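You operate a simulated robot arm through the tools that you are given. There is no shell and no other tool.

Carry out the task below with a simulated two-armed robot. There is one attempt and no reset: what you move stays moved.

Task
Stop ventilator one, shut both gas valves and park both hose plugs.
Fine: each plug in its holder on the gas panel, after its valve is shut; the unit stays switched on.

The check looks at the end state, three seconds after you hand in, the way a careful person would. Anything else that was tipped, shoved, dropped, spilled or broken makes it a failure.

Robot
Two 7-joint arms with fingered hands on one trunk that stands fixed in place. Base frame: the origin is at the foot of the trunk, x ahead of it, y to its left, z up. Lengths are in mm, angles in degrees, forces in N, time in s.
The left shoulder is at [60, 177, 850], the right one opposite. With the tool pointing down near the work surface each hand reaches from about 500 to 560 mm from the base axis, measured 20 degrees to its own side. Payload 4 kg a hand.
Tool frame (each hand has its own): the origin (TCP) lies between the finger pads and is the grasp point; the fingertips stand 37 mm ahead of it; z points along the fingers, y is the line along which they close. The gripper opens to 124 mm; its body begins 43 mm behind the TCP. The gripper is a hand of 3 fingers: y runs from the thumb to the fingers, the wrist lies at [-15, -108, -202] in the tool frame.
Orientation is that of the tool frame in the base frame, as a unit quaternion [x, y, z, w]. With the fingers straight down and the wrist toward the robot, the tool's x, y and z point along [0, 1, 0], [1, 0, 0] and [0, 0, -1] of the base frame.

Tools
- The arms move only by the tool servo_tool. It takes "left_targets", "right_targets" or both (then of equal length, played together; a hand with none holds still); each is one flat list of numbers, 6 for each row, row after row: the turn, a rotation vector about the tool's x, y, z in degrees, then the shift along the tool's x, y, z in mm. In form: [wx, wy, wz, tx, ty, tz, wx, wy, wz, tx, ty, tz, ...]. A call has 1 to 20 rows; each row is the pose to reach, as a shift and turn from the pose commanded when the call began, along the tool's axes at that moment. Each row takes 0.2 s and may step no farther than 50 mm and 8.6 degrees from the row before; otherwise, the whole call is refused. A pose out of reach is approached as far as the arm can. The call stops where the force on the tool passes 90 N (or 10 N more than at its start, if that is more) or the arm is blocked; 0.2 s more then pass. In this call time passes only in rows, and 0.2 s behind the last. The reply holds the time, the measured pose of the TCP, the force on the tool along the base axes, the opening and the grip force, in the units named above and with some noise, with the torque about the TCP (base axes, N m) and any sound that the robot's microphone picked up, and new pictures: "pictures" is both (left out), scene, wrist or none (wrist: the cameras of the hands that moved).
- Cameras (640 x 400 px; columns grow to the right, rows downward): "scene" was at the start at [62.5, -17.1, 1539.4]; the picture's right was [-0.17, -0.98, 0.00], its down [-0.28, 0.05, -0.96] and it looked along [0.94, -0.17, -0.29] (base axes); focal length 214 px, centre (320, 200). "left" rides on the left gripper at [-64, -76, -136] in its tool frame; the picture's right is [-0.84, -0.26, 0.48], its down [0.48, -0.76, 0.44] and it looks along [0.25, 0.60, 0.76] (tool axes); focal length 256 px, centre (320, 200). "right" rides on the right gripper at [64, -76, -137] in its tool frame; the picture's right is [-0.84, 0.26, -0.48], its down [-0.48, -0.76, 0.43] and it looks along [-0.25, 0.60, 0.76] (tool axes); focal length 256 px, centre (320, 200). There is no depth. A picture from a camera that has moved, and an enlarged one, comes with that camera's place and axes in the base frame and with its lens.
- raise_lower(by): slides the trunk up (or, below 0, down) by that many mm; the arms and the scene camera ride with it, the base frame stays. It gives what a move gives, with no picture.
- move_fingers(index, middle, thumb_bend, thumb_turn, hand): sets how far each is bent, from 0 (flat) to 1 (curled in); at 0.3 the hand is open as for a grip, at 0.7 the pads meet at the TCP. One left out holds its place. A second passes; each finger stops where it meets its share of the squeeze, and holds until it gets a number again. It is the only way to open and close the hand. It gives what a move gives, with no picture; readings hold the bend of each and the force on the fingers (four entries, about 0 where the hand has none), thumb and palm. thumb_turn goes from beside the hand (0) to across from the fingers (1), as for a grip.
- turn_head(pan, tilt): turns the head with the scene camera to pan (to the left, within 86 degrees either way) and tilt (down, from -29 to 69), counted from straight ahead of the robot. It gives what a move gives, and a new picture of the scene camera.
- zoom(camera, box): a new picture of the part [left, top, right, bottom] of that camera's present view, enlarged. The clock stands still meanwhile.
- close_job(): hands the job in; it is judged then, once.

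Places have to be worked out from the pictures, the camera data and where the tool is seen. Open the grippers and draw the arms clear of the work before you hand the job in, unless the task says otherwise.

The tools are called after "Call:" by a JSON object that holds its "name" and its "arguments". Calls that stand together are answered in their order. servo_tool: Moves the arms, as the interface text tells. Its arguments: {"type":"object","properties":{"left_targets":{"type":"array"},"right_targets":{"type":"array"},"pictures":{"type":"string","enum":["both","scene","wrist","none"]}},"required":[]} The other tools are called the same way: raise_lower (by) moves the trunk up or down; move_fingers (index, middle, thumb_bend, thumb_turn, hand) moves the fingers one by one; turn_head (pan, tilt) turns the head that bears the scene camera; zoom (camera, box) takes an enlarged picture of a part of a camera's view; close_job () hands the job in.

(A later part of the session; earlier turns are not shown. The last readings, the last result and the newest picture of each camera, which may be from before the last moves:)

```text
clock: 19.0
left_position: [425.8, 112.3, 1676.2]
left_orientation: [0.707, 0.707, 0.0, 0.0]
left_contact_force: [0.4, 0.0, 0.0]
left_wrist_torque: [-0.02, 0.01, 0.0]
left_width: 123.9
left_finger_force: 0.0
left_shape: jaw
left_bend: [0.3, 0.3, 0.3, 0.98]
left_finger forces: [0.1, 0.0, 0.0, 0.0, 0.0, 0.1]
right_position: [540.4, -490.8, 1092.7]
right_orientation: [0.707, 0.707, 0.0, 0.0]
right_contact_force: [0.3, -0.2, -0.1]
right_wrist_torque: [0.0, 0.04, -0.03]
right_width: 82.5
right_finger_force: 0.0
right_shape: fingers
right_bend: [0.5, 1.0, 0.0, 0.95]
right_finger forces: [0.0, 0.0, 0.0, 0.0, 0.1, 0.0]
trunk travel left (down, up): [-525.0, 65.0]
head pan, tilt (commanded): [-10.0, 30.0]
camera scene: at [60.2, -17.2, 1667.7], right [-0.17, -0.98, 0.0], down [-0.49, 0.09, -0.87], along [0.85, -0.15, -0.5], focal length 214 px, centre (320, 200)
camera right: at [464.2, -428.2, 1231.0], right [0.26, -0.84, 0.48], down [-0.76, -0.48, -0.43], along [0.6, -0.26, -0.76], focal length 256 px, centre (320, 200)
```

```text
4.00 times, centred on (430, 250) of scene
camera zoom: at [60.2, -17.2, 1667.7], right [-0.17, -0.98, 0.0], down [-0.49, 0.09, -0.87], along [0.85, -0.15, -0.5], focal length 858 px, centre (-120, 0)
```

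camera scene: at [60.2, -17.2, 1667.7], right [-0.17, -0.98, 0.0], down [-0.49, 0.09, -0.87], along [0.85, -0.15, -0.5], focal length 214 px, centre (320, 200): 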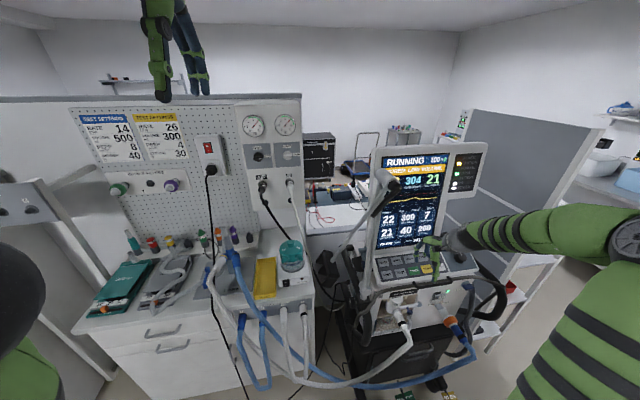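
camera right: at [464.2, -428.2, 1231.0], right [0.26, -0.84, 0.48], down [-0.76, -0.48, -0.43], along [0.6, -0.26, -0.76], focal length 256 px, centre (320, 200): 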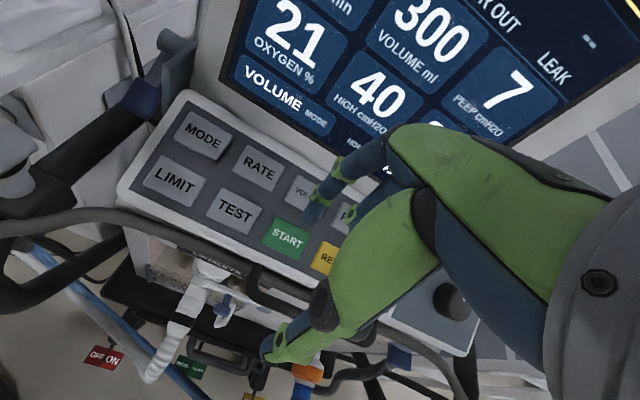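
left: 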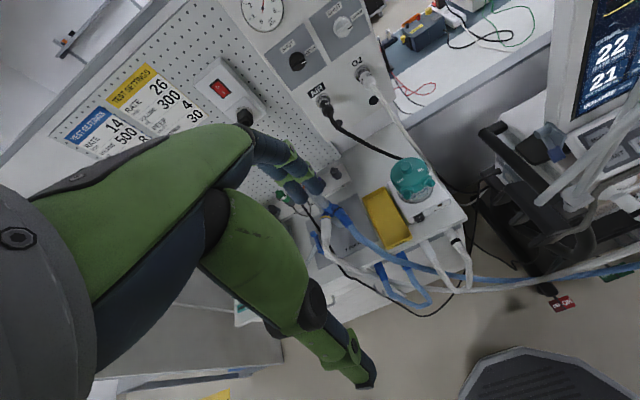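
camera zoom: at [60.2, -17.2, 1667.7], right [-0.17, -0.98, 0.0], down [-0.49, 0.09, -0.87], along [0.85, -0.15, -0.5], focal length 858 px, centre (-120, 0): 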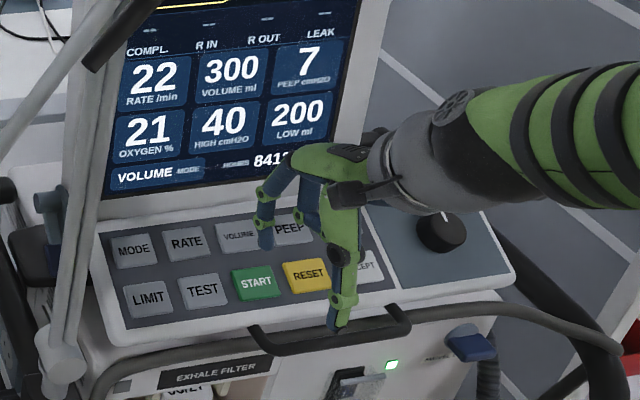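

The index tip will land on START; the thumb however may come close to the front handle, so I tilt the hand 12° (fingers down, thumb up), keeping the tip over the key.

Call:
{"name": "servo_tool", "arguments": {"right_targets": [6, 0, 0, 0, 4.5, 0, 12, 0, 0, 0, 9, 0, 12, 0, 0, 0, 9, 15], "pictures": "both"}}

Call:
{"name": "zoom", "arguments": {"camera": "scene", "box": [370, 200, 490, 300]}}

```text
clock: 19.8
left_position: [425.9, 111.9, 1676.5]
left_orientation: [0.707, 0.707, 0.001, 0.0]
left_contact_force: [-0.1, 0.5, 0.9]
left_wrist_torque: [0.01, 0.0, -0.04]
left_width: 123.8
left_finger_force: 0.0
left_shape: jaw
left_bend: [0.3, 0.3, 0.3, 0.98]
left_finger forces: [0.0, 0.0, 0.1, 0.0, 0.1, 0.1]
right_position: [549.9, -492.9, 1077.8]
right_orientation: [0.702, 0.704, -0.075, -0.074]
right_contact_force: [0.5, -0.4, -1.1]
right_wrist_torque: [0.02, -0.01, 0.02]
right_width: 82.6
right_finger_force: 0.1
right_shape: fingers
right_bend: [0.5, 1.0, 0.0, 0.95]
right_finger forces: [0.1, 0.0, 0.0, 0.0, 0.1, 0.0]
trunk travel left (down, up): [-525.0, 65.0]
head pan, tilt (commanded): [-10.0, 30.0]
camera scene: at [59.8, -17.1, 1667.7], right [-0.17, -0.98, 0.0], down [-0.49, 0.09, -0.87], along [0.85, -0.15, -0.5], focal length 214 px, centre (320, 200)
camera right: at [503.4, -429.6, 1227.2], right [0.35, -0.84, 0.42], down [-0.83, -0.48, -0.27], along [0.42, -0.26, -0.87], focal length 256 px, centre (320, 200)
```

scene: 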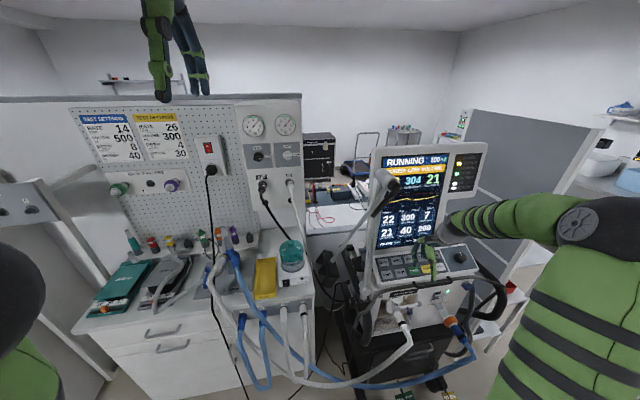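
right: 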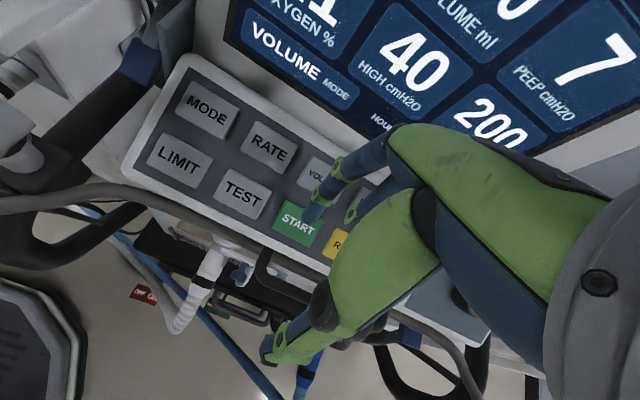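

```text
4.00 times, centred on (430, 250) of scene
camera zoom: at [59.8, -17.1, 1667.7], right [-0.17, -0.98, 0.0], down [-0.49, 0.09, -0.87], along [0.85, -0.15, -0.5], focal length 858 px, centre (-120, 0)
```

zoom: 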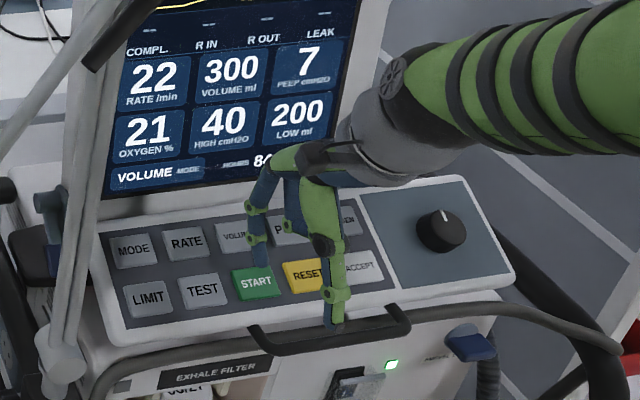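

The index tip is right over START (about 20–25 mm above). I descend vertically 18 mm, then creep down watching force.

Call:
{"name": "servo_tool", "arguments": {"right_targets": [0, 0, 0, 0, 2, 9, 0, 0, 0, 0, 3.7, 17.6], "pictures": "wrist"}}

Call:
{"name": "zoom", "arguments": {"camera": "scene", "box": [370, 200, 490, 300]}}

```text
clock: 20.4
left_position: [426.7, 112.9, 1677.2]
left_orientation: [0.707, 0.707, 0.0, 0.0]
left_contact_force: [0.4, 0.2, 0.0]
left_wrist_torque: [0.01, 0.01, -0.04]
left_width: 123.5
left_finger_force: 0.1
left_shape: jaw
left_bend: [0.3, 0.3, 0.3, 0.98]
left_finger forces: [0.0, 0.1, 0.0, 0.0, 0.0, 0.0]
right_position: [550.4, -491.9, 1059.3]
right_orientation: [0.703, 0.703, -0.074, -0.073]
right_contact_force: [-0.5, 1.0, 0.7]
right_wrist_torque: [0.03, 0.01, 0.02]
right_width: 82.6
right_finger_force: 0.0
right_shape: fingers
right_bend: [0.5, 1.0, 0.0, 0.95]
right_finger forces: [0.0, 0.0, 0.0, 0.1, 0.0, 0.0]
trunk travel left (down, up): [-525.0, 65.0]
head pan, tilt (commanded): [-10.0, 30.0]
camera right: at [503.2, -428.6, 1209.6], right [0.35, -0.84, 0.42], down [-0.83, -0.48, -0.27], along [0.43, -0.25, -0.87], focal length 256 px, centre (320, 200)
```

right: 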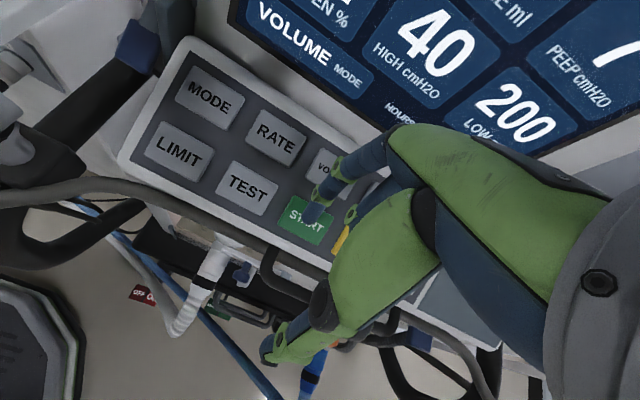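

```text
4.00 times, centred on (430, 250) of scene
camera zoom: at [59.6, -16.7, 1667.8], right [-0.17, -0.98, 0.0], down [-0.49, 0.09, -0.87], along [0.85, -0.15, -0.5], focal length 858 px, centre (-120, 0)
```

zoom: 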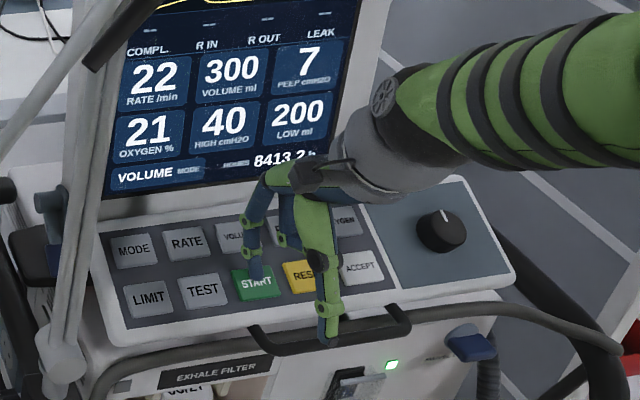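

No contact yet. I creep down another 5 mm.

Call:
{"name": "servo_tool", "arguments": {"right_targets": [0, 0, 0, 0, 0.6, 2.9, 0, 0, 0, 0, 1.0, 4.9], "pictures": "none"}}

Call:
{"name": "zoom", "arguments": {"camera": "scene", "box": [370, 140, 490, 300]}}

```text
clock: 21.0
left_position: [426.1, 112.3, 1676.7]
left_orientation: [0.708, 0.707, 0.0, 0.001]
left_contact_force: [-0.3, -0.1, -0.1]
left_wrist_torque: [-0.03, 0.0, -0.01]
left_width: 123.4
left_finger_force: 0.0
left_shape: jaw
left_bend: [0.3, 0.3, 0.3, 0.98]
left_finger forces: [0.0, 0.1, 0.1, 0.0, 0.0, 0.1]
right_position: [549.7, -491.1, 1055.3]
right_orientation: [0.703, 0.703, -0.074, -0.074]
right_contact_force: [-0.2, 0.8, 1.6]
right_wrist_torque: [-0.01, -0.03, -0.01]
right_width: 81.8
right_finger_force: 1.1
right_shape: fingers
right_bend: [0.5, 1.0, 0.0, 0.95]
right_finger forces: [1.4, 0.1, 0.0, 0.0, 0.1, 0.0]
trunk travel left (down, up): [-525.0, 65.0]
head pan, tilt (commanded): [-10.0, 30.0]
heard: click
```

```text
2.50 times, centred on (430, 220) of scene
camera zoom: at [59.5, -16.6, 1667.8], right [-0.17, -0.98, 0.0], down [-0.49, 0.09, -0.87], along [0.85, -0.15, -0.5], focal length 536 px, centre (45, 150)
```

zoom: 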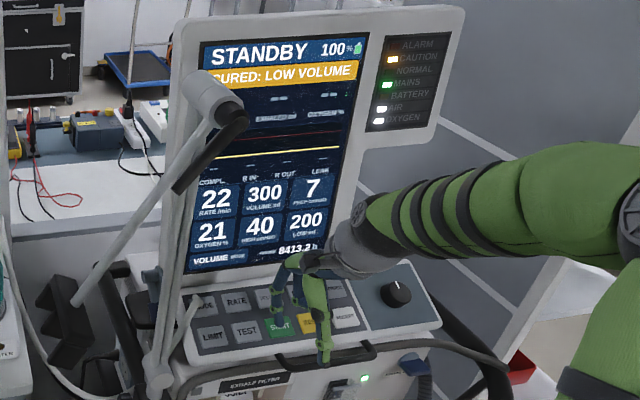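

A click, and the screen now reads STANDBY. I lift the finger straight up off the key.

Call:
{"name": "servo_tool", "arguments": {"right_targets": [0, 0, 0, 0, -4, -20, 0, 0, 0, 0, -12, -58, 0, 0, 0, 0, -20, -96, 0, 0, 0, 0, -29, -137], "pictures": "none"}}

Call:
{"name": "zoom", "arguments": {"camera": "scene", "box": [370, 140, 490, 300]}}

```text
clock: 22.0
left_position: [424.0, 113.9, 1676.6]
left_orientation: [0.707, 0.707, -0.001, 0.001]
left_contact_force: [-0.4, 0.4, 0.0]
left_wrist_torque: [-0.05, 0.01, -0.03]
left_width: 123.8
left_finger_force: 0.0
left_shape: jaw
left_bend: [0.3, 0.3, 0.3, 0.98]
left_finger forces: [0.0, 0.0, 0.0, 0.0, 0.0, 0.1]
right_position: [550.9, -491.6, 1195.3]
right_orientation: [0.703, 0.703, -0.073, -0.074]
right_contact_force: [-0.3, 0.5, -0.3]
right_wrist_torque: [-0.01, -0.01, 0.02]
right_width: 82.2
right_finger_force: 0.1
right_shape: fingers
right_bend: [0.5, 1.0, 0.0, 0.95]
right_finger forces: [0.0, 0.1, 0.1, 0.1, 0.0, 0.0]
trunk travel left (down, up): [-525.0, 65.0]
head pan, tilt (commanded): [-10.0, 30.0]
```

```text
2.50 times, centred on (430, 220) of scene
camera zoom: at [59.0, -16.3, 1667.7], right [-0.17, -0.98, 0.0], down [-0.49, 0.09, -0.87], along [0.85, -0.15, -0.5], focal length 536 px, centre (45, 150)
```

zoom: 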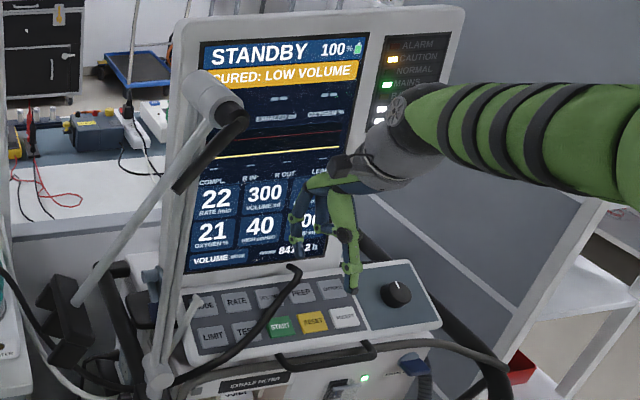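

STANDBY holds, but a dark line has appeared across the keypad; I need to see what it is.

Call:
{"name": "zoom", "arguments": {"camera": "scene", "box": [370, 230, 490, 310]}}

Call:
{"name": "zoom", "arguments": {"camera": "right", "box": [0, 0, 640, 400]}}

```text
5.00 times, centred on (430, 270) of scene
camera zoom: at [59.0, -16.3, 1667.7], right [-0.17, -0.98, 0.0], down [-0.49, 0.09, -0.87], along [0.85, -0.15, -0.5], focal length 1072 px, centre (-230, -150)
```

zoom: 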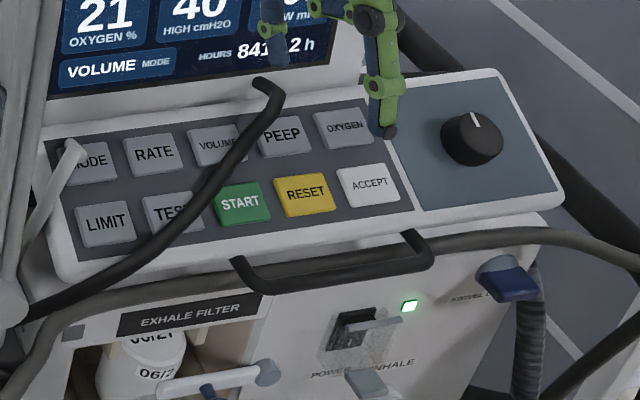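

```text
1.00 times, centred on (320, 200) of right (not enlarged: the box is as wide or as high as the picture)
camera zoom: at [504.2, -426.9, 1344.7], right [0.35, -0.84, 0.42], down [-0.83, -0.48, -0.27], along [0.43, -0.26, -0.87], focal length 256 px, centre (320, 200)
```

zoom: 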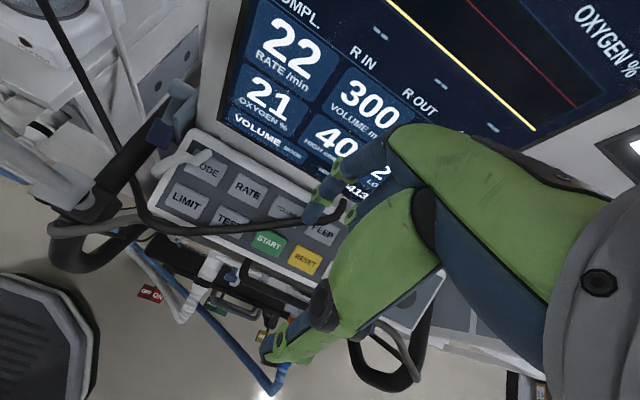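

Hoses seem to have moved. I take a full fresh picture of the scene to understand.

Call:
{"name": "turn_head", "arguments": {"pan": -10, "tilt": 32}}

Call:
{"name": "zoom", "arguments": {"camera": "scene", "box": [220, 100, 460, 300]}}

```text
clock: 22.6
left_position: [425.7, 111.6, 1676.1]
left_orientation: [0.707, 0.707, 0.0, 0.0]
left_contact_force: [-0.4, -0.3, -0.2]
left_wrist_torque: [-0.03, 0.03, 0.03]
left_width: 123.6
left_finger_force: 0.1
left_shape: jaw
left_bend: [0.3, 0.3, 0.3, 0.98]
left_finger forces: [0.0, 0.0, 0.0, 0.0, 0.0, 0.0]
right_position: [549.8, -490.7, 1193.0]
right_orientation: [0.704, 0.703, -0.073, -0.074]
right_contact_force: [-0.8, -0.4, -0.1]
right_wrist_torque: [0.0, 0.02, 0.01]
right_width: 82.4
right_finger_force: 0.1
right_shape: fingers
right_bend: [0.5, 1.0, 0.0, 0.95]
right_finger forces: [0.1, 0.0, 0.1, 0.1, 0.1, 0.0]
trunk travel left (down, up): [-525.0, 65.0]
head pan, tilt (commanded): [-10.0, 32.0]
camera scene: at [58.9, -16.6, 1664.6], right [-0.17, -0.98, 0.0], down [-0.52, 0.09, -0.85], along [0.84, -0.15, -0.53], focal length 214 px, centre (320, 200)
```

scene: 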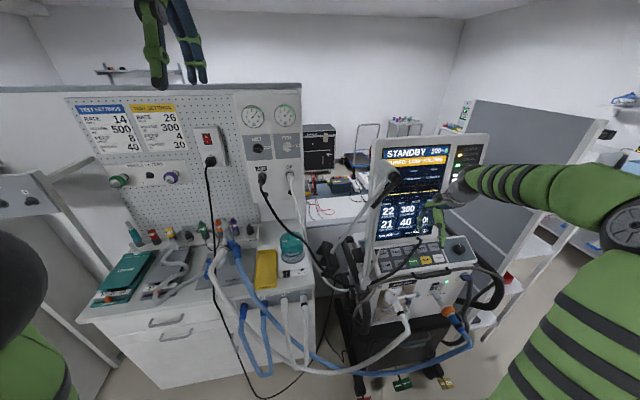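

```text
2.00 times, centred on (340, 200) of scene
camera zoom: at [58.9, -16.6, 1664.6], right [-0.17, -0.98, 0.0], down [-0.52, 0.09, -0.85], along [0.84, -0.15, -0.53], focal length 429 px, centre (280, 200)
```

zoom: 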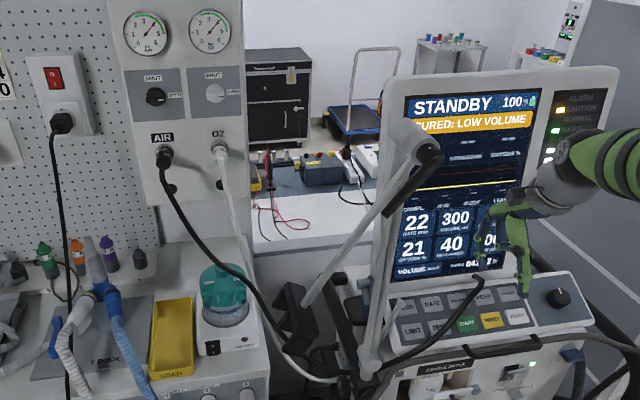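

The black and white gas hoses appear to have shifted right over the keypad edge. I check whether they are still moving by holding briefly and looking again.

Call:
{"name": "servo_tool", "arguments": {"right_targets": [0, 0, 0, 0, 0, -5, 0, 0, 0, 0, 0, -10, 0, 0, 0, 0, 0, -15, 0, 0, 0, 0, 0, -20], "pictures": "both"}}

Call:
{"name": "zoom", "arguments": {"camera": "scene", "box": [220, 140, 460, 340]}}

```text
clock: 23.6
left_position: [425.0, 112.7, 1676.5]
left_orientation: [0.707, 0.707, 0.0, 0.0]
left_contact_force: [-0.3, 1.0, -0.1]
left_wrist_torque: [-0.01, 0.01, 0.0]
left_width: 123.6
left_finger_force: 0.0
left_shape: jaw
left_bend: [0.3, 0.3, 0.3, 0.98]
left_finger forces: [0.0, 0.0, 0.0, 0.0, 0.0, 0.0]
right_position: [554.7, -490.7, 1214.0]
right_orientation: [0.703, 0.703, -0.074, -0.073]
right_contact_force: [0.1, 0.8, -0.3]
right_wrist_torque: [0.02, 0.03, 0.01]
right_width: 82.1
right_finger_force: 0.0
right_shape: fingers
right_bend: [0.5, 1.0, 0.0, 0.95]
right_finger forces: [0.0, 0.0, 0.1, 0.0, 0.1, 0.0]
trunk travel left (down, up): [-525.0, 65.0]
head pan, tilt (commanded): [-10.0, 32.0]
camera scene: at [58.7, -16.5, 1664.6], right [-0.17, -0.98, 0.0], down [-0.52, 0.09, -0.85], along [0.84, -0.15, -0.53], focal length 214 px, centre (320, 200)
camera right: at [507.8, -427.6, 1364.5], right [0.35, -0.84, 0.42], down [-0.83, -0.48, -0.27], along [0.43, -0.25, -0.87], focal length 256 px, centre (320, 200)
```

scene: 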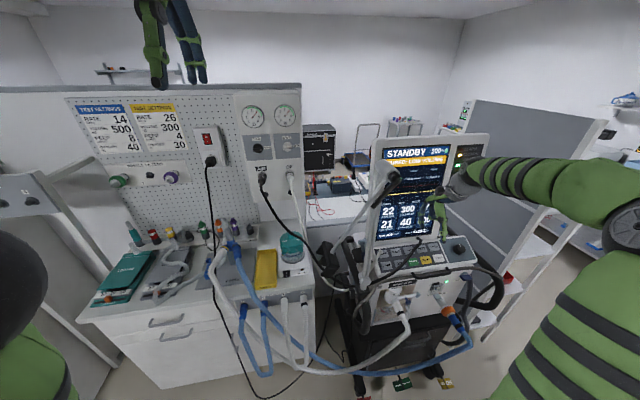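
right: 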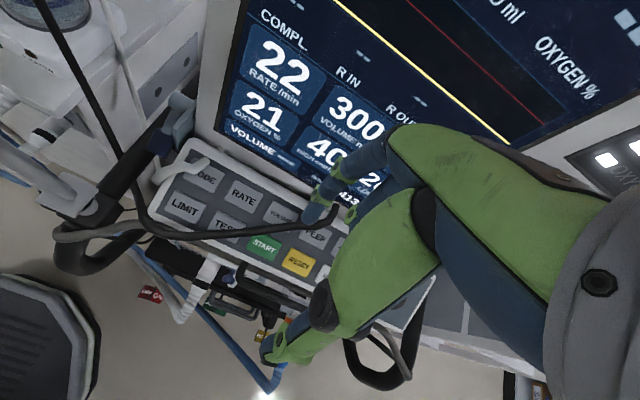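

```text
2.00 times, centred on (340, 240) of scene
camera zoom: at [58.7, -16.5, 1664.6], right [-0.17, -0.98, 0.0], down [-0.52, 0.09, -0.85], along [0.84, -0.15, -0.53], focal length 429 px, centre (280, 120)
```

zoom: 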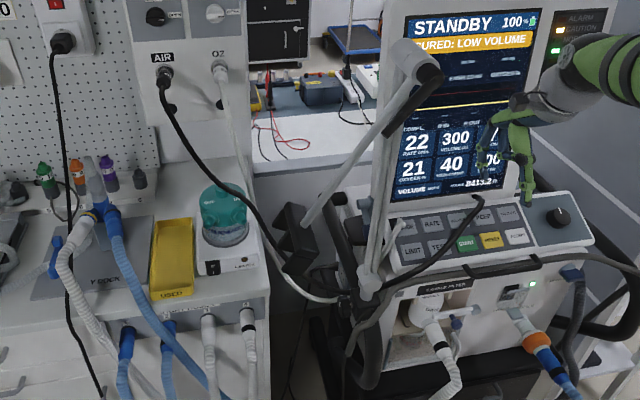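

STANDBY is stable and the unit's power light is on; the hoses have just settled into a new line over the ventilator, nothing is touching my hand. I retract the right hand back and up, while the left hand swings to point forward at the gas panel (still ~260 mm short of it).

Call:
{"name": "servo_tool", "arguments": {"right_targets": [0, 0, 0, 0, -17, -7, 0, 0, 0, 0, -34, -13, 0, 0, 0, 0, -51, -20, 0, 0, 0, 0, -68, -27, 0, 0, 0, 0, -85, -33, 0, 0, 0, 0, -102, -40, 0, 0, 0, 0, -119, -47, 0, 0, 0, 0, -136, -54, 0, 0, 0, 0, -153, -61, 0, 0, 0, 0, -167, -67, 0, 0, 0, 0, -167, -67], "left_targets": [-8.2, 0, 0, -1, 27, 23, -16.4, 0, 0, -2, 54, 46, -24.6, 0, 0, -3, 81, 70, -32.7, 0, 0, -4, 107, 93, -40.9, 0, 0, -5, 134, 116, -49.1, 0, 0, -6, 160, 140, -57.3, 0, 0, -7, 187, 163, -65.5, 0, 0, -8, 214, 186, -73.6, 0, 0, -10, 240, 209, -81.8, 0, 0, -11, 267, 233, -90, 0, 0, -12, 294, 256], "pictures": "both"}}

```text
clock: 26.2
left_position: [711.6, 65.2, 1416.7]
left_orientation: [0.507, 0.498, 0.482, 0.512]
left_contact_force: [-0.7, 1.7, 1.0]
left_wrist_torque: [0.02, 0.01, -0.08]
left_width: 123.8
left_finger_force: 0.2
left_shape: jaw
left_bend: [0.3, 0.3, 0.3, 0.98]
left_finger forces: [0.0, 0.1, 0.1, 0.1, 0.0, 0.0]
left hand out of reach, approached as far as the arm can: row 10, 11
right_position: [403.2, -488.8, 1315.5]
right_orientation: [0.703, 0.703, -0.075, -0.073]
right_contact_force: [-0.2, 0.2, 0.1]
right_wrist_torque: [-0.06, -0.03, 0.03]
right_width: 82.5
right_finger_force: 0.0
right_shape: fingers
right_bend: [0.5, 1.0, 0.0, 0.95]
right_finger forces: [0.0, 0.0, 0.0, 0.0, 0.1, 0.0]
trunk travel left (down, up): [-525.0, 65.0]
head pan, tilt (commanded): [-10.0, 32.0]
stopped in row 11 (left hand): the arm was blocked; the commanded pose is now the measured one
camera scene: at [56.8, -13.1, 1664.8], right [-0.17, -0.98, 0.0], down [-0.52, 0.09, -0.85], along [0.84, -0.15, -0.53], focal length 214 px, centre (320, 200)
camera right: at [358.3, -425.0, 1466.8], right [0.35, -0.84, 0.42], down [-0.83, -0.48, -0.27], along [0.43, -0.26, -0.87], focal length 256 px, centre (320, 200)
camera left: at [573.5, 4.8, 1342.3], right [0.45, -0.86, -0.24], down [0.44, 0.45, -0.77], along [0.78, 0.24, 0.58], focal length 256 px, centre (320, 200)
```

scene: 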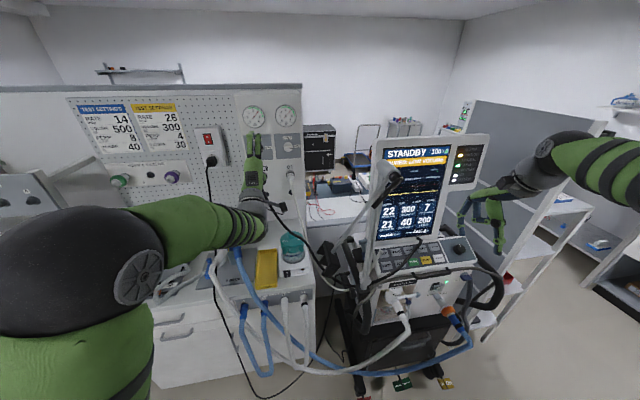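
right: 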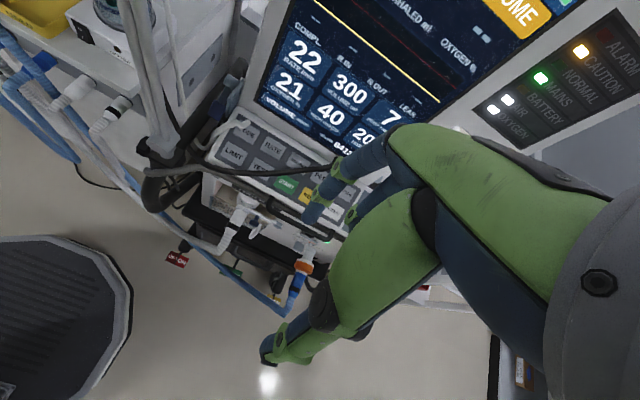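
left: 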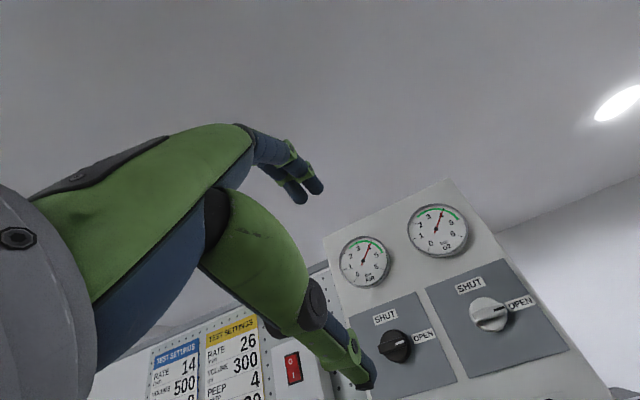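

The left hand now points at the panel but a limit was met ("blocked", no external force). I try further forward and slightly left/down, where the arm should be less folded.

Call:
{"name": "servo_tool", "arguments": {"left_targets": [0, 0, 0, 8, -12, 22, 0, 0, 0, 16, -25, 45, 0, 0, 0, 23, -37, 68], "pictures": "both"}}

```text
clock: 27.0
left_position: [780.2, 64.3, 1377.9]
left_orientation: [0.502, 0.506, 0.485, 0.506]
left_contact_force: [0.8, -0.4, -0.2]
left_wrist_torque: [0.01, 0.0, -0.01]
left_width: 124.0
left_finger_force: 0.1
left_shape: jaw
left_bend: [0.3, 0.3, 0.3, 0.98]
left_finger forces: [0.0, 0.0, 0.1, 0.1, 0.0, 0.1]
left hand out of reach, approached as far as the arm can: row 1, 2, 3
right_position: [406.6, -491.7, 1315.1]
right_orientation: [0.703, 0.704, -0.075, -0.073]
right_contact_force: [1.0, 0.2, -0.5]
right_wrist_torque: [0.0, 0.01, -0.03]
right_width: 82.3
right_finger_force: 0.0
right_shape: fingers
right_bend: [0.5, 1.0, 0.0, 0.95]
right_finger forces: [0.1, 0.1, 0.0, 0.0, 0.0, 0.0]
trunk travel left (down, up): [-525.0, 65.0]
head pan, tilt (commanded): [-10.0, 32.0]
camera scene: at [59.5, -16.0, 1664.6], right [-0.17, -0.98, 0.0], down [-0.52, 0.09, -0.85], along [0.83, -0.15, -0.53], focal length 214 px, centre (320, 200)
camera left: at [642.5, 0.6, 1305.7], right [0.47, -0.85, -0.24], down [0.43, 0.46, -0.78], along [0.77, 0.26, 0.58], focal length 256 px, centre (320, 200)
```

scene: 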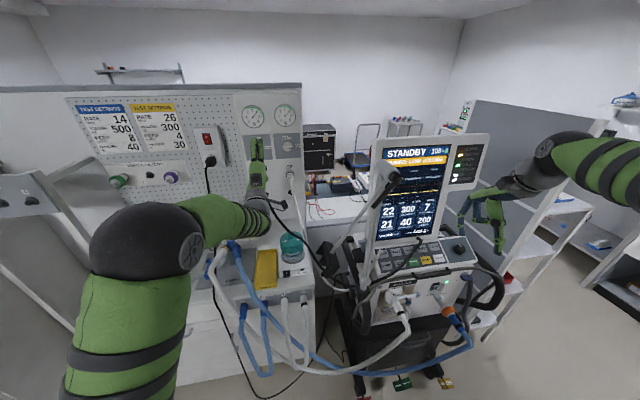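
left: 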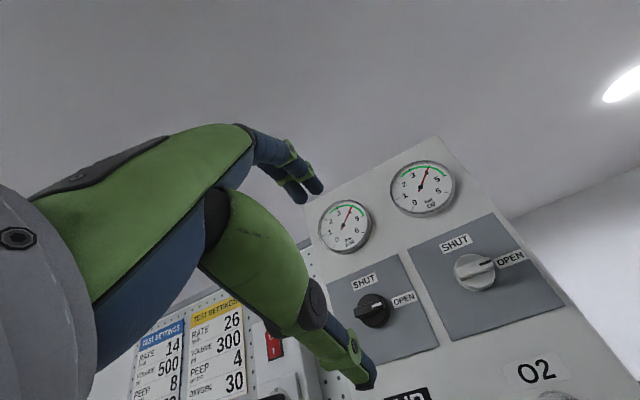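

With thumb-down the left arm can't come out to y=88 (wrist limit). The natural left-hand pose should be thumb to the left; I roll the hand +90° here in free space, shifting toward the AIR column, to test reach.

Call:
{"name": "servo_tool", "arguments": {"left_targets": [0, 0, 8.2, 2, 0, 0, 0, 0, 16.4, 4, -2, 0, 0, 0, 24.6, 6, -3, 0, 0, 0, 32.7, 9, -4, 0, 0, 0, 40.9, 11, -5, 0, 0, 0, 49.1, 13, -6, 0, 0, 0, 57.3, 15, -7, 0, 0, 0, 65.5, 18, -8, 0, 0, 0, 73.6, 20, -10, 0, 0, 0, 81.8, 22, -11, 0, 0, 0, 90, 24, -12, 0], "pictures": "both"}}

```text
clock: 29.4
left_position: [817.5, 36.0, 1179.9]
left_orientation: [0.622, 0.037, 0.781, 0.038]
left_contact_force: [1.1, -0.4, 0.1]
left_wrist_torque: [0.0, -0.03, -0.02]
left_width: 124.0
left_finger_force: 0.1
left_shape: jaw
left_bend: [0.3, 0.3, 0.3, 0.98]
left_finger forces: [0.1, 0.0, 0.0, 0.0, 0.0, 0.1]
left hand out of reach, approached as far as the arm can: row 1, 2, 3, 4, 5, 6, 7, 8, 9, 10, 11
right_position: [407.5, -491.0, 1314.8]
right_orientation: [0.704, 0.703, -0.075, -0.074]
right_contact_force: [-0.6, -0.5, -0.6]
right_wrist_torque: [-0.02, 0.0, -0.02]
right_width: 82.5
right_finger_force: 0.0
right_shape: fingers
right_bend: [0.5, 1.0, 0.0, 0.95]
right_finger forces: [0.0, 0.0, 0.0, 0.0, 0.1, 0.1]
trunk travel left (down, up): [-525.0, 65.0]
head pan, tilt (commanded): [-10.0, 32.0]
camera scene: at [59.3, -16.1, 1664.7], right [-0.17, -0.98, 0.0], down [-0.52, 0.09, -0.85], along [0.83, -0.15, -0.53], focal length 214 px, centre (320, 200)
camera left: at [700.3, 102.6, 1079.1], right [0.66, 0.17, -0.73], down [0.33, 0.81, 0.48], along [0.68, -0.56, 0.48], focal length 256 px, centre (320, 200)
```

scene: 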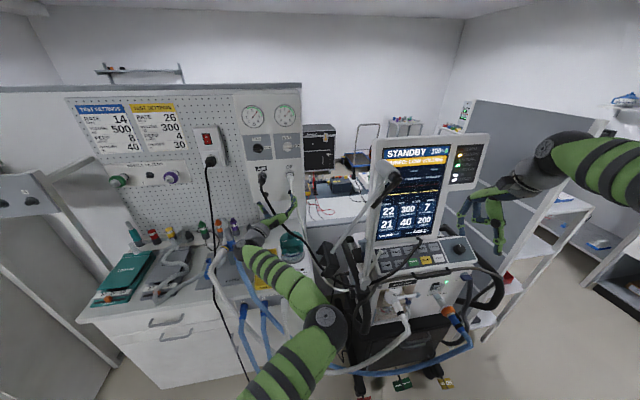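
left: 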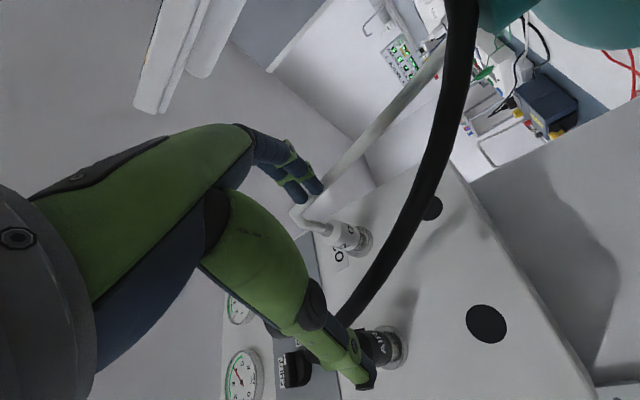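

The arm fell into another configuration: the hand is low at [817,36,1180] near the plugs, elbow swung inward. No contact force so far; I look closely before moving further.

Call:
{"name": "zoom", "arguments": {"camera": "scene", "box": [220, 120, 380, 400]}}

Call:
{"name": "zoom", "arguments": {"camera": "scene", "box": [225, 160, 325, 290]}}

```text
1.43 times, centred on (300, 260) of scene
camera zoom: at [59.3, -16.1, 1664.7], right [-0.17, -0.98, 0.0], down [-0.52, 0.09, -0.85], along [0.83, -0.15, -0.53], focal length 306 px, centre (349, 114)
```

zoom: 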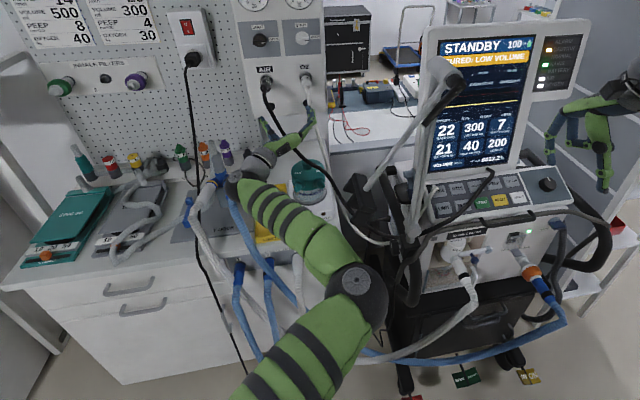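

```text
3.08 times, centred on (275, 225) of scene
camera zoom: at [59.3, -16.1, 1664.7], right [-0.17, -0.98, 0.0], down [-0.52, 0.09, -0.85], along [0.83, -0.15, -0.53], focal length 660 px, centre (458, 123)
```

zoom: 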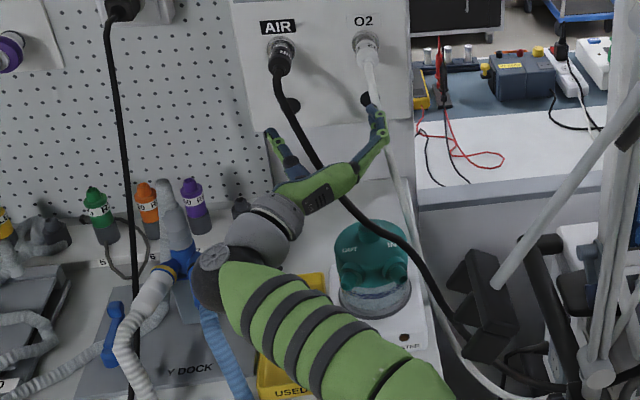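

The hand is free, between the hoses and ~40 mm short of them. I realise the palm-left roll is over-pronated for the left arm; palm-right is the natural side. I back out and up first, without turning.

Call:
{"name": "servo_tool", "arguments": {"left_targets": [0, 0, 0, 7, 2, -38, 0, 0, 0, 48, 9, -38, 0, 0, 0, 90, 14, -34, 0, 0, 0, 130, 19, -28, 0, 0, 0, 170, 24, -20, 0, 0, 0, 206, 28, -11], "pictures": "both"}}

```text
clock: 30.8
left_position: [785.5, 5.5, 1285.1]
left_orientation: [0.572, 0.06, 0.817, 0.045]
left_contact_force: [-0.2, 0.7, 0.0]
left_wrist_torque: [-0.02, -0.01, -0.01]
left_width: 123.7
left_finger_force: 0.0
left_shape: jaw
left_bend: [0.3, 0.3, 0.3, 0.98]
left_finger forces: [0.0, 0.1, 0.0, 0.0, 0.0, 0.0]
left hand out of reach, approached as far as the arm can: row 2, 3, 4, 5, 6
right_position: [406.2, -491.7, 1314.1]
right_orientation: [0.703, 0.703, -0.075, -0.074]
right_contact_force: [-0.6, -0.5, 0.8]
right_wrist_torque: [0.02, -0.02, 0.0]
right_width: 82.2
right_finger_force: 0.1
right_shape: fingers
right_bend: [0.5, 1.0, 0.0, 0.95]
right_finger forces: [0.0, 0.0, 0.0, 0.0, 0.1, 0.1]
trunk travel left (down, up): [-525.0, 65.0]
head pan, tilt (commanded): [-10.0, 32.0]
camera scene: at [58.8, -16.7, 1664.6], right [-0.17, -0.98, 0.0], down [-0.52, 0.09, -0.85], along [0.84, -0.15, -0.53], focal length 214 px, centre (320, 200)
camera left: at [678.6, 64.6, 1168.6], right [0.74, 0.16, -0.65], down [0.25, 0.84, 0.48], along [0.62, -0.52, 0.58], focal length 256 px, centre (320, 200)
```

scene: 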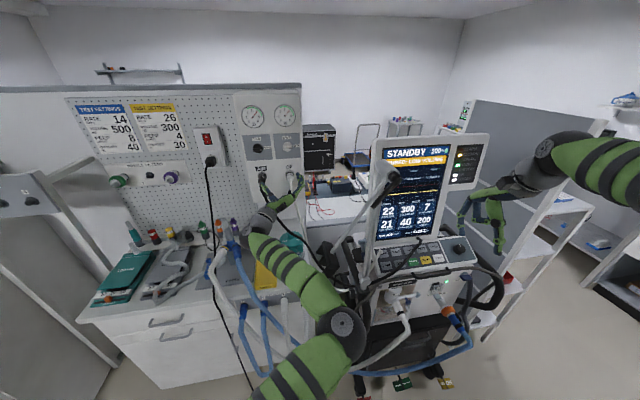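
left: 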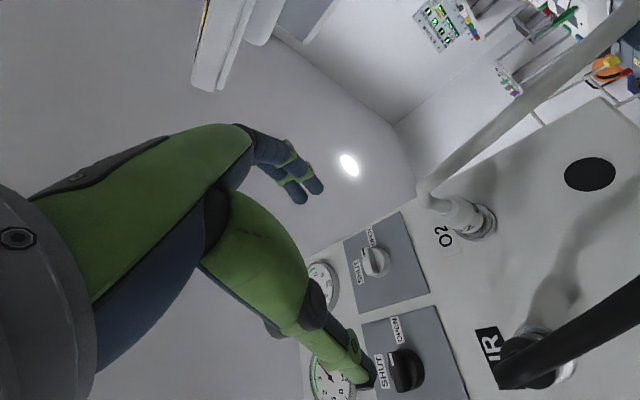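

The elbow is drifting right toward the ventilator's support arm, so I roll the hand back to palm-down while pulling back and left, which should bring the elbow out again.

Call:
{"name": "servo_tool", "arguments": {"left_targets": [1.3, -1.5, -7.3, 10.5, -1.8, -2.5, 2.6, -3.0, -14.6, 21, -3.7, -5, 3.9, -4.4, -22, 31.5, -5.5, -7.5, 5.2, -5.9, -29.3, 42, -7.3, -10, 6.5, -7.4, -36.6, 52.5, -9.1, -12.5, 7.9, -8.9, -43.9, 63, -11, -15], "pictures": "scene"}}

```text
clock: 32.2
left_position: [755.0, 23.3, 1336.5]
left_orientation: [0.57, 0.321, 0.689, 0.312]
left_contact_force: [-0.6, -1.1, -0.2]
left_wrist_torque: [-0.01, 0.0, 0.02]
left_width: 123.8
left_finger_force: 0.1
left_shape: jaw
left_bend: [0.3, 0.3, 0.3, 0.98]
left_finger forces: [0.1, 0.0, 0.0, 0.0, 0.0, 0.0]
right_position: [405.4, -490.5, 1315.6]
right_orientation: [0.703, 0.704, -0.074, -0.074]
right_contact_force: [-0.1, 0.0, 0.5]
right_wrist_torque: [-0.01, 0.03, 0.0]
right_width: 82.2
right_finger_force: 0.1
right_shape: fingers
right_bend: [0.5, 1.0, 0.0, 0.95]
right_finger forces: [0.1, 0.0, 0.0, 0.0, 0.0, 0.1]
trunk travel left (down, up): [-525.0, 65.0]
head pan, tilt (commanded): [-10.0, 32.0]
camera scene: at [58.5, -16.1, 1664.6], right [-0.17, -0.98, 0.0], down [-0.52, 0.09, -0.85], along [0.84, -0.15, -0.53], focal length 214 px, centre (320, 200)
```

scene: 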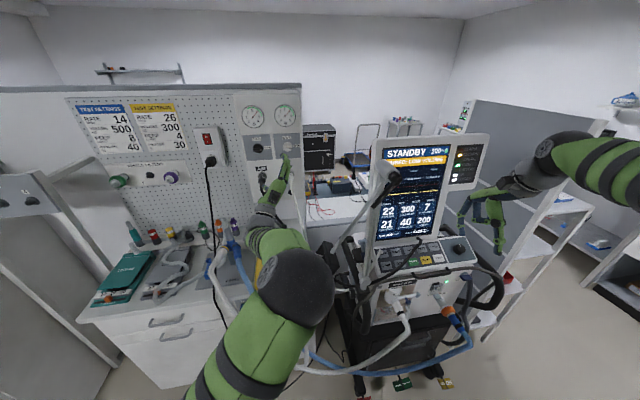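

That restored a well-reachable pose with the elbow in front of me. I continue rolling to palm-down, shifting slightly toward the AIR column.

Call:
{"name": "servo_tool", "arguments": {"left_targets": [1.3, -1.5, -7.3, 10.3, 1.2, -1.3, 2.6, -3.0, -14.6, 20.7, 2.4, -2.7, 3.8, -4.5, -21.9, 31, 3.5, -4, 5.1, -6, -29.2, 41.4, 4.7, -5.4, 6.4, -7.5, -36.5, 51.7, 5.9, -6.7], "pictures": "both"}}

```text
clock: 33.4
left_position: [740.2, 59.8, 1371.2]
left_orientation: [0.5, 0.5, 0.499, 0.501]
left_contact_force: [0.2, -1.2, -0.3]
left_wrist_torque: [-0.03, 0.0, -0.02]
left_width: 123.9
left_finger_force: 0.0
left_shape: jaw
left_bend: [0.3, 0.3, 0.3, 0.98]
left_finger forces: [0.0, 0.0, 0.0, 0.0, 0.0, 0.0]
right_position: [405.6, -491.4, 1314.9]
right_orientation: [0.703, 0.703, -0.075, -0.075]
right_contact_force: [0.2, -0.5, 0.5]
right_wrist_torque: [0.01, -0.02, 0.0]
right_width: 82.4
right_finger_force: 0.0
right_shape: fingers
right_bend: [0.5, 1.0, 0.0, 0.95]
right_finger forces: [0.0, 0.0, 0.0, 0.0, 0.0, 0.0]
trunk travel left (down, up): [-525.0, 65.0]
head pan, tilt (commanded): [-10.0, 32.0]
camera scene: at [58.6, -15.8, 1664.6], right [-0.17, -0.98, 0.0], down [-0.52, 0.09, -0.85], along [0.84, -0.15, -0.53], focal length 214 px, centre (320, 200)
camera left: at [603.9, -3.4, 1294.7], right [0.48, -0.84, -0.26], down [0.44, 0.48, -0.76], along [0.76, 0.25, 0.6], focal length 256 px, centre (320, 200)
```

scene: 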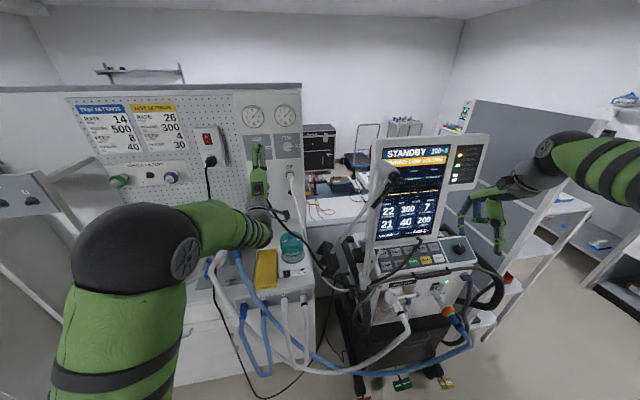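
left: 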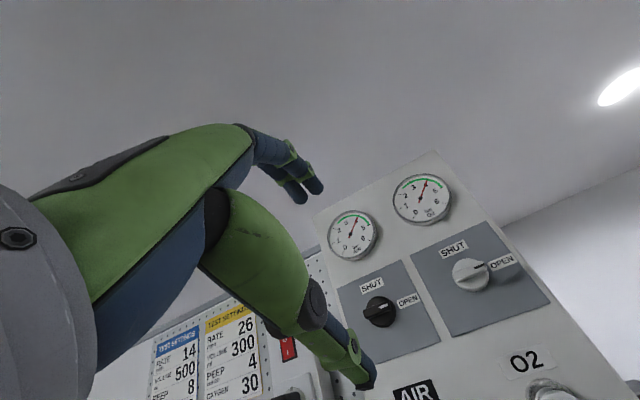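

Palm-down at [740,60,1371] is now properly reached. I test the natural direction: rolling -45° (palm turning right), moving to y≈80.

Call:
{"name": "servo_tool", "arguments": {"left_targets": [0, 0, -7.5, 3, 0, 0, 0, 0, -15, 7, 0, 0, 0, 0, -22.5, 10, 0, 0, 0, 0, -30, 13, 0, 0, 0, 0, -37.5, 17, 0, 0, 0, 0, -45, 20, 0, 0], "pictures": "scene"}}

```text
clock: 34.8
left_position: [741.7, 80.7, 1369.3]
left_orientation: [0.271, 0.653, 0.27, 0.654]
left_contact_force: [-0.4, 0.6, -0.3]
left_wrist_torque: [0.01, -0.04, -0.04]
left_width: 124.1
left_finger_force: 0.0
left_shape: jaw
left_bend: [0.3, 0.3, 0.3, 0.98]
left_finger forces: [0.1, 0.1, 0.1, 0.0, 0.0, 0.0]
right_position: [406.1, -490.4, 1314.5]
right_orientation: [0.704, 0.702, -0.075, -0.075]
right_contact_force: [1.0, 0.1, -0.6]
right_wrist_torque: [-0.01, 0.04, -0.02]
right_width: 82.5
right_finger_force: 0.1
right_shape: fingers
right_bend: [0.5, 1.0, 0.0, 0.95]
right_finger forces: [0.1, 0.1, 0.1, 0.0, 0.0, 0.0]
trunk travel left (down, up): [-525.0, 65.0]
head pan, tilt (commanded): [-10.0, 32.0]
camera scene: at [59.1, -16.1, 1664.6], right [-0.17, -0.98, 0.0], down [-0.52, 0.09, -0.85], along [0.83, -0.15, -0.53], focal length 214 px, centre (320, 200)
```

scene: 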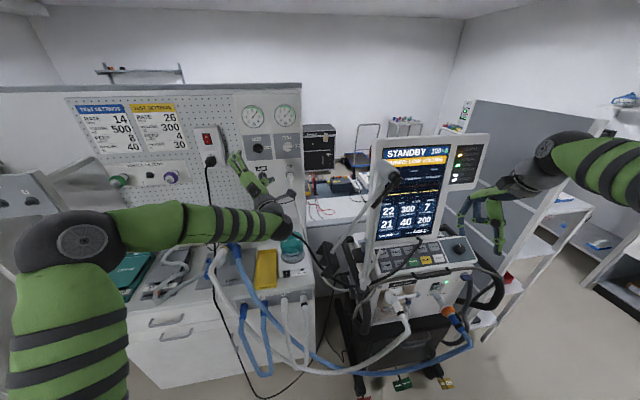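

Reached without trouble. I continue the roll test another -45°.

Call:
{"name": "servo_tool", "arguments": {"left_targets": [0, 0, -7.5, 0, 0, 0, 0, 0, -15, 0, 0, 0, 0, 0, -22.5, 0, 0, 0, 0, 0, -30, 0, 0, 0, 0, 0, -37.5, 0, 0, 0, 0, 0, -45, 0, 0, 0], "pictures": "both"}}

```text
clock: 36.2
left_position: [742.6, 80.3, 1370.7]
left_orientation: [0.001, 0.708, 0.0, 0.707]
left_contact_force: [0.6, 0.5, -0.2]
left_wrist_torque: [-0.05, 0.02, -0.02]
left_width: 123.9
left_finger_force: 0.1
left_shape: jaw
left_bend: [0.3, 0.3, 0.3, 0.98]
left_finger forces: [0.0, 0.1, 0.0, 0.1, 0.0, 0.1]
right_position: [406.4, -492.1, 1315.0]
right_orientation: [0.703, 0.704, -0.074, -0.075]
right_contact_force: [-0.8, -0.7, -0.3]
right_wrist_torque: [0.0, -0.01, -0.02]
right_width: 82.3
right_finger_force: 0.1
right_shape: fingers
right_bend: [0.5, 1.0, 0.0, 0.95]
right_finger forces: [0.0, 0.0, 0.0, 0.0, 0.1, 0.0]
trunk travel left (down, up): [-525.0, 65.0]
head pan, tilt (commanded): [-10.0, 32.0]
camera scene: at [59.1, -16.5, 1664.6], right [-0.17, -0.98, 0.0], down [-0.52, 0.09, -0.85], along [0.83, -0.15, -0.53], focal length 214 px, centre (320, 200)
camera left: at [604.8, 4.6, 1433.6], right [0.48, -0.26, 0.84], down [0.43, -0.76, -0.48], along [0.76, 0.6, -0.26], focal length 256 px, centre (320, 200)
```

scene: 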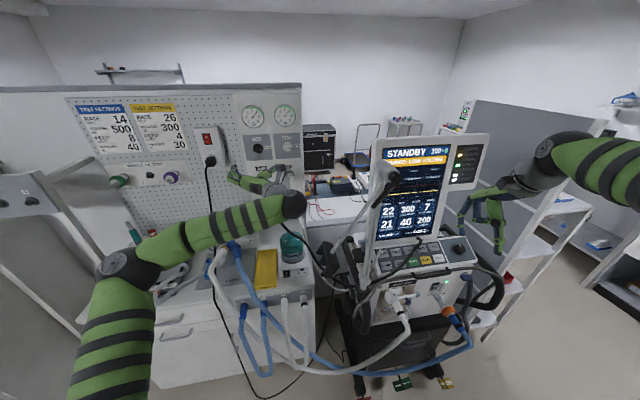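
left: 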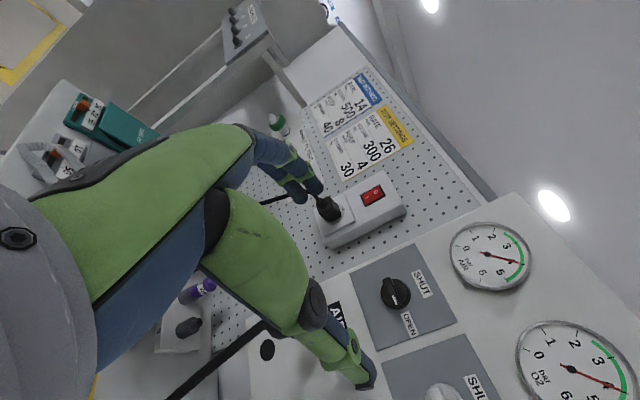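

Full -90° roll works for the left arm, so I can turn both valves this way. Triangulation now gives the AIR knob axis at y≈89.5, z≈1368 with the plate at x≈986. I return to palm-down and advance to x≈850 in line with the AIR knob.

Call:
{"name": "servo_tool", "arguments": {"left_targets": [0, 0, 8.2, 0, 1, 10, 0, 0, 16.4, 0, 2, 20, 0, 0, 24.6, 1, 3, 29, 0, 0, 32.7, 1, 3, 39, 0, 0, 40.9, 1, 4, 49, 0, 0, 49.1, 1, 5, 59, 0, 0, 57.3, 2, 6, 68, 0, 0, 65.5, 2, 7, 78, 0, 0, 73.6, 2, 7, 88, 0, 0, 81.8, 2, 8, 98, 0, 0, 90, 2.5, 9, 107.5], "pictures": "both"}}

```text
clock: 38.6
left_position: [849.2, 74.0, 1370.3]
left_orientation: [0.497, 0.504, 0.503, 0.497]
left_contact_force: [-0.9, 0.5, 0.1]
left_wrist_torque: [-0.01, -0.01, 0.0]
left_width: 123.9
left_finger_force: 0.1
left_shape: jaw
left_bend: [0.3, 0.3, 0.3, 0.98]
left_finger forces: [0.0, 0.0, 0.0, 0.0, 0.1, 0.0]
left hand out of reach, approached as far as the arm can: row 11
right_position: [405.9, -491.7, 1314.9]
right_orientation: [0.703, 0.704, -0.074, -0.074]
right_contact_force: [-0.9, -0.4, 0.4]
right_wrist_torque: [0.04, 0.0, 0.01]
right_width: 82.3
right_finger_force: 0.1
right_shape: fingers
right_bend: [0.5, 1.0, 0.0, 0.95]
right_finger forces: [0.1, 0.0, 0.0, 0.1, 0.0, 0.0]
trunk travel left (down, up): [-525.0, 65.0]
head pan, tilt (commanded): [-10.0, 32.0]
camera scene: at [58.9, -17.5, 1664.6], right [-0.17, -0.98, 0.0], down [-0.52, 0.09, -0.85], along [0.84, -0.15, -0.53], focal length 214 px, centre (320, 200)
camera left: at [713.2, 8.4, 1294.3], right [0.49, -0.83, -0.26], down [0.43, 0.49, -0.76], along [0.76, 0.27, 0.6], focal length 256 px, centre (320, 200)
```

scene: 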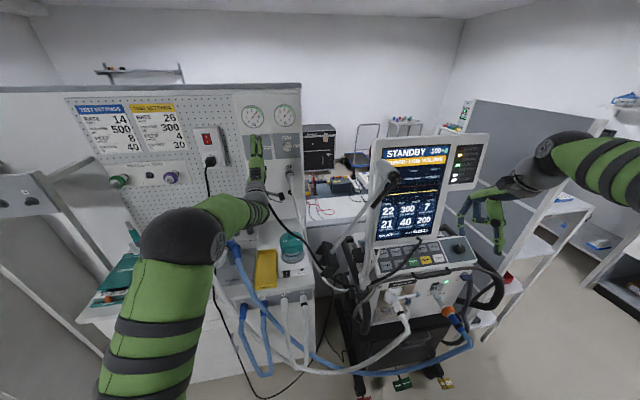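
left: 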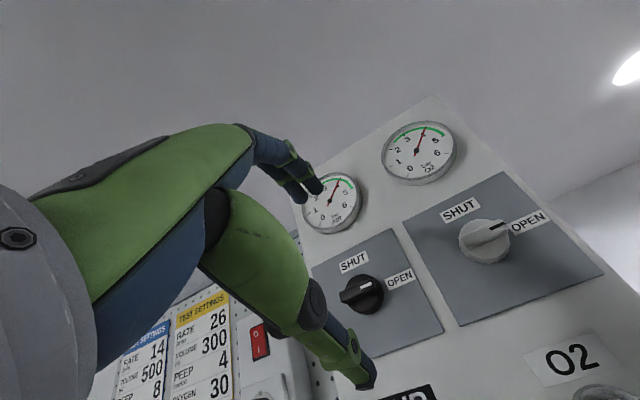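

Exactly palm-down is still a bit beyond the limit at y=89; with a 12° roll it should be reachable. I roll -12° and shift to the knob's axis.

Call:
{"name": "servo_tool", "arguments": {"left_targets": [0, 0, -6, 8, -1, 0, 0, 0, -12, 15.5, -2, 0], "pictures": "wrist"}}

Call:
{"name": "zoom", "arguments": {"camera": "left", "box": [290, 180, 610, 380]}}

```text
clock: 39.2
left_position: [848.8, 90.4, 1367.4]
left_orientation: [0.446, 0.549, 0.445, 0.55]
left_contact_force: [-0.3, -0.3, 0.5]
left_wrist_torque: [-0.01, 0.0, 0.0]
left_width: 123.9
left_finger_force: 0.2
left_shape: jaw
left_bend: [0.3, 0.3, 0.3, 0.98]
left_finger forces: [0.0, 0.0, 0.1, 0.0, 0.1, 0.0]
right_position: [406.5, -491.5, 1314.5]
right_orientation: [0.703, 0.703, -0.074, -0.074]
right_contact_force: [0.0, -0.1, -0.4]
right_wrist_torque: [-0.01, -0.01, 0.01]
right_width: 82.2
right_finger_force: 0.1
right_shape: fingers
right_bend: [0.5, 1.0, 0.0, 0.95]
right_finger forces: [0.1, 0.0, 0.1, 0.0, 0.0, 0.0]
trunk travel left (down, up): [-525.0, 65.0]
head pan, tilt (commanded): [-10.0, 32.0]
camera left: at [712.4, 12.7, 1305.5], right [0.48, -0.87, -0.08], down [0.44, 0.31, -0.84], along [0.76, 0.37, 0.53], focal length 256 px, centre (320, 200)
```

left: 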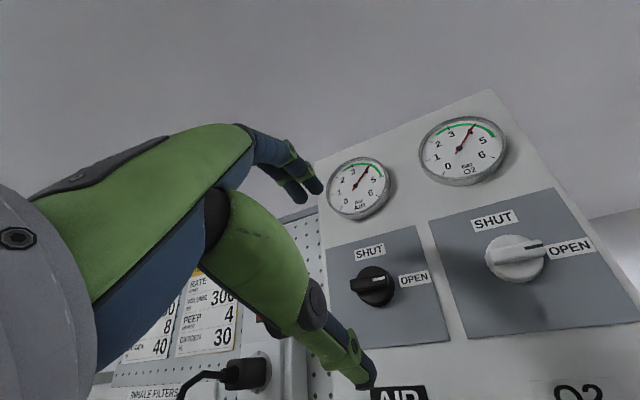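

```text
2.00 times, centred on (450, 280) of left
camera zoom: at [712.4, 12.7, 1305.5], right [0.48, -0.87, -0.08], down [0.44, 0.31, -0.84], along [0.76, 0.37, 0.53], focal length 512 px, centre (60, 40)
```

zoom: 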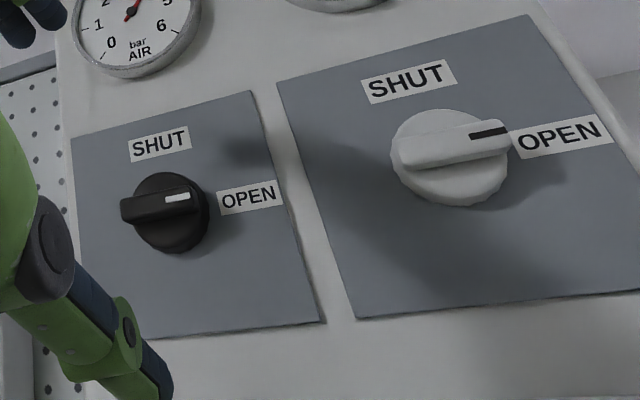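

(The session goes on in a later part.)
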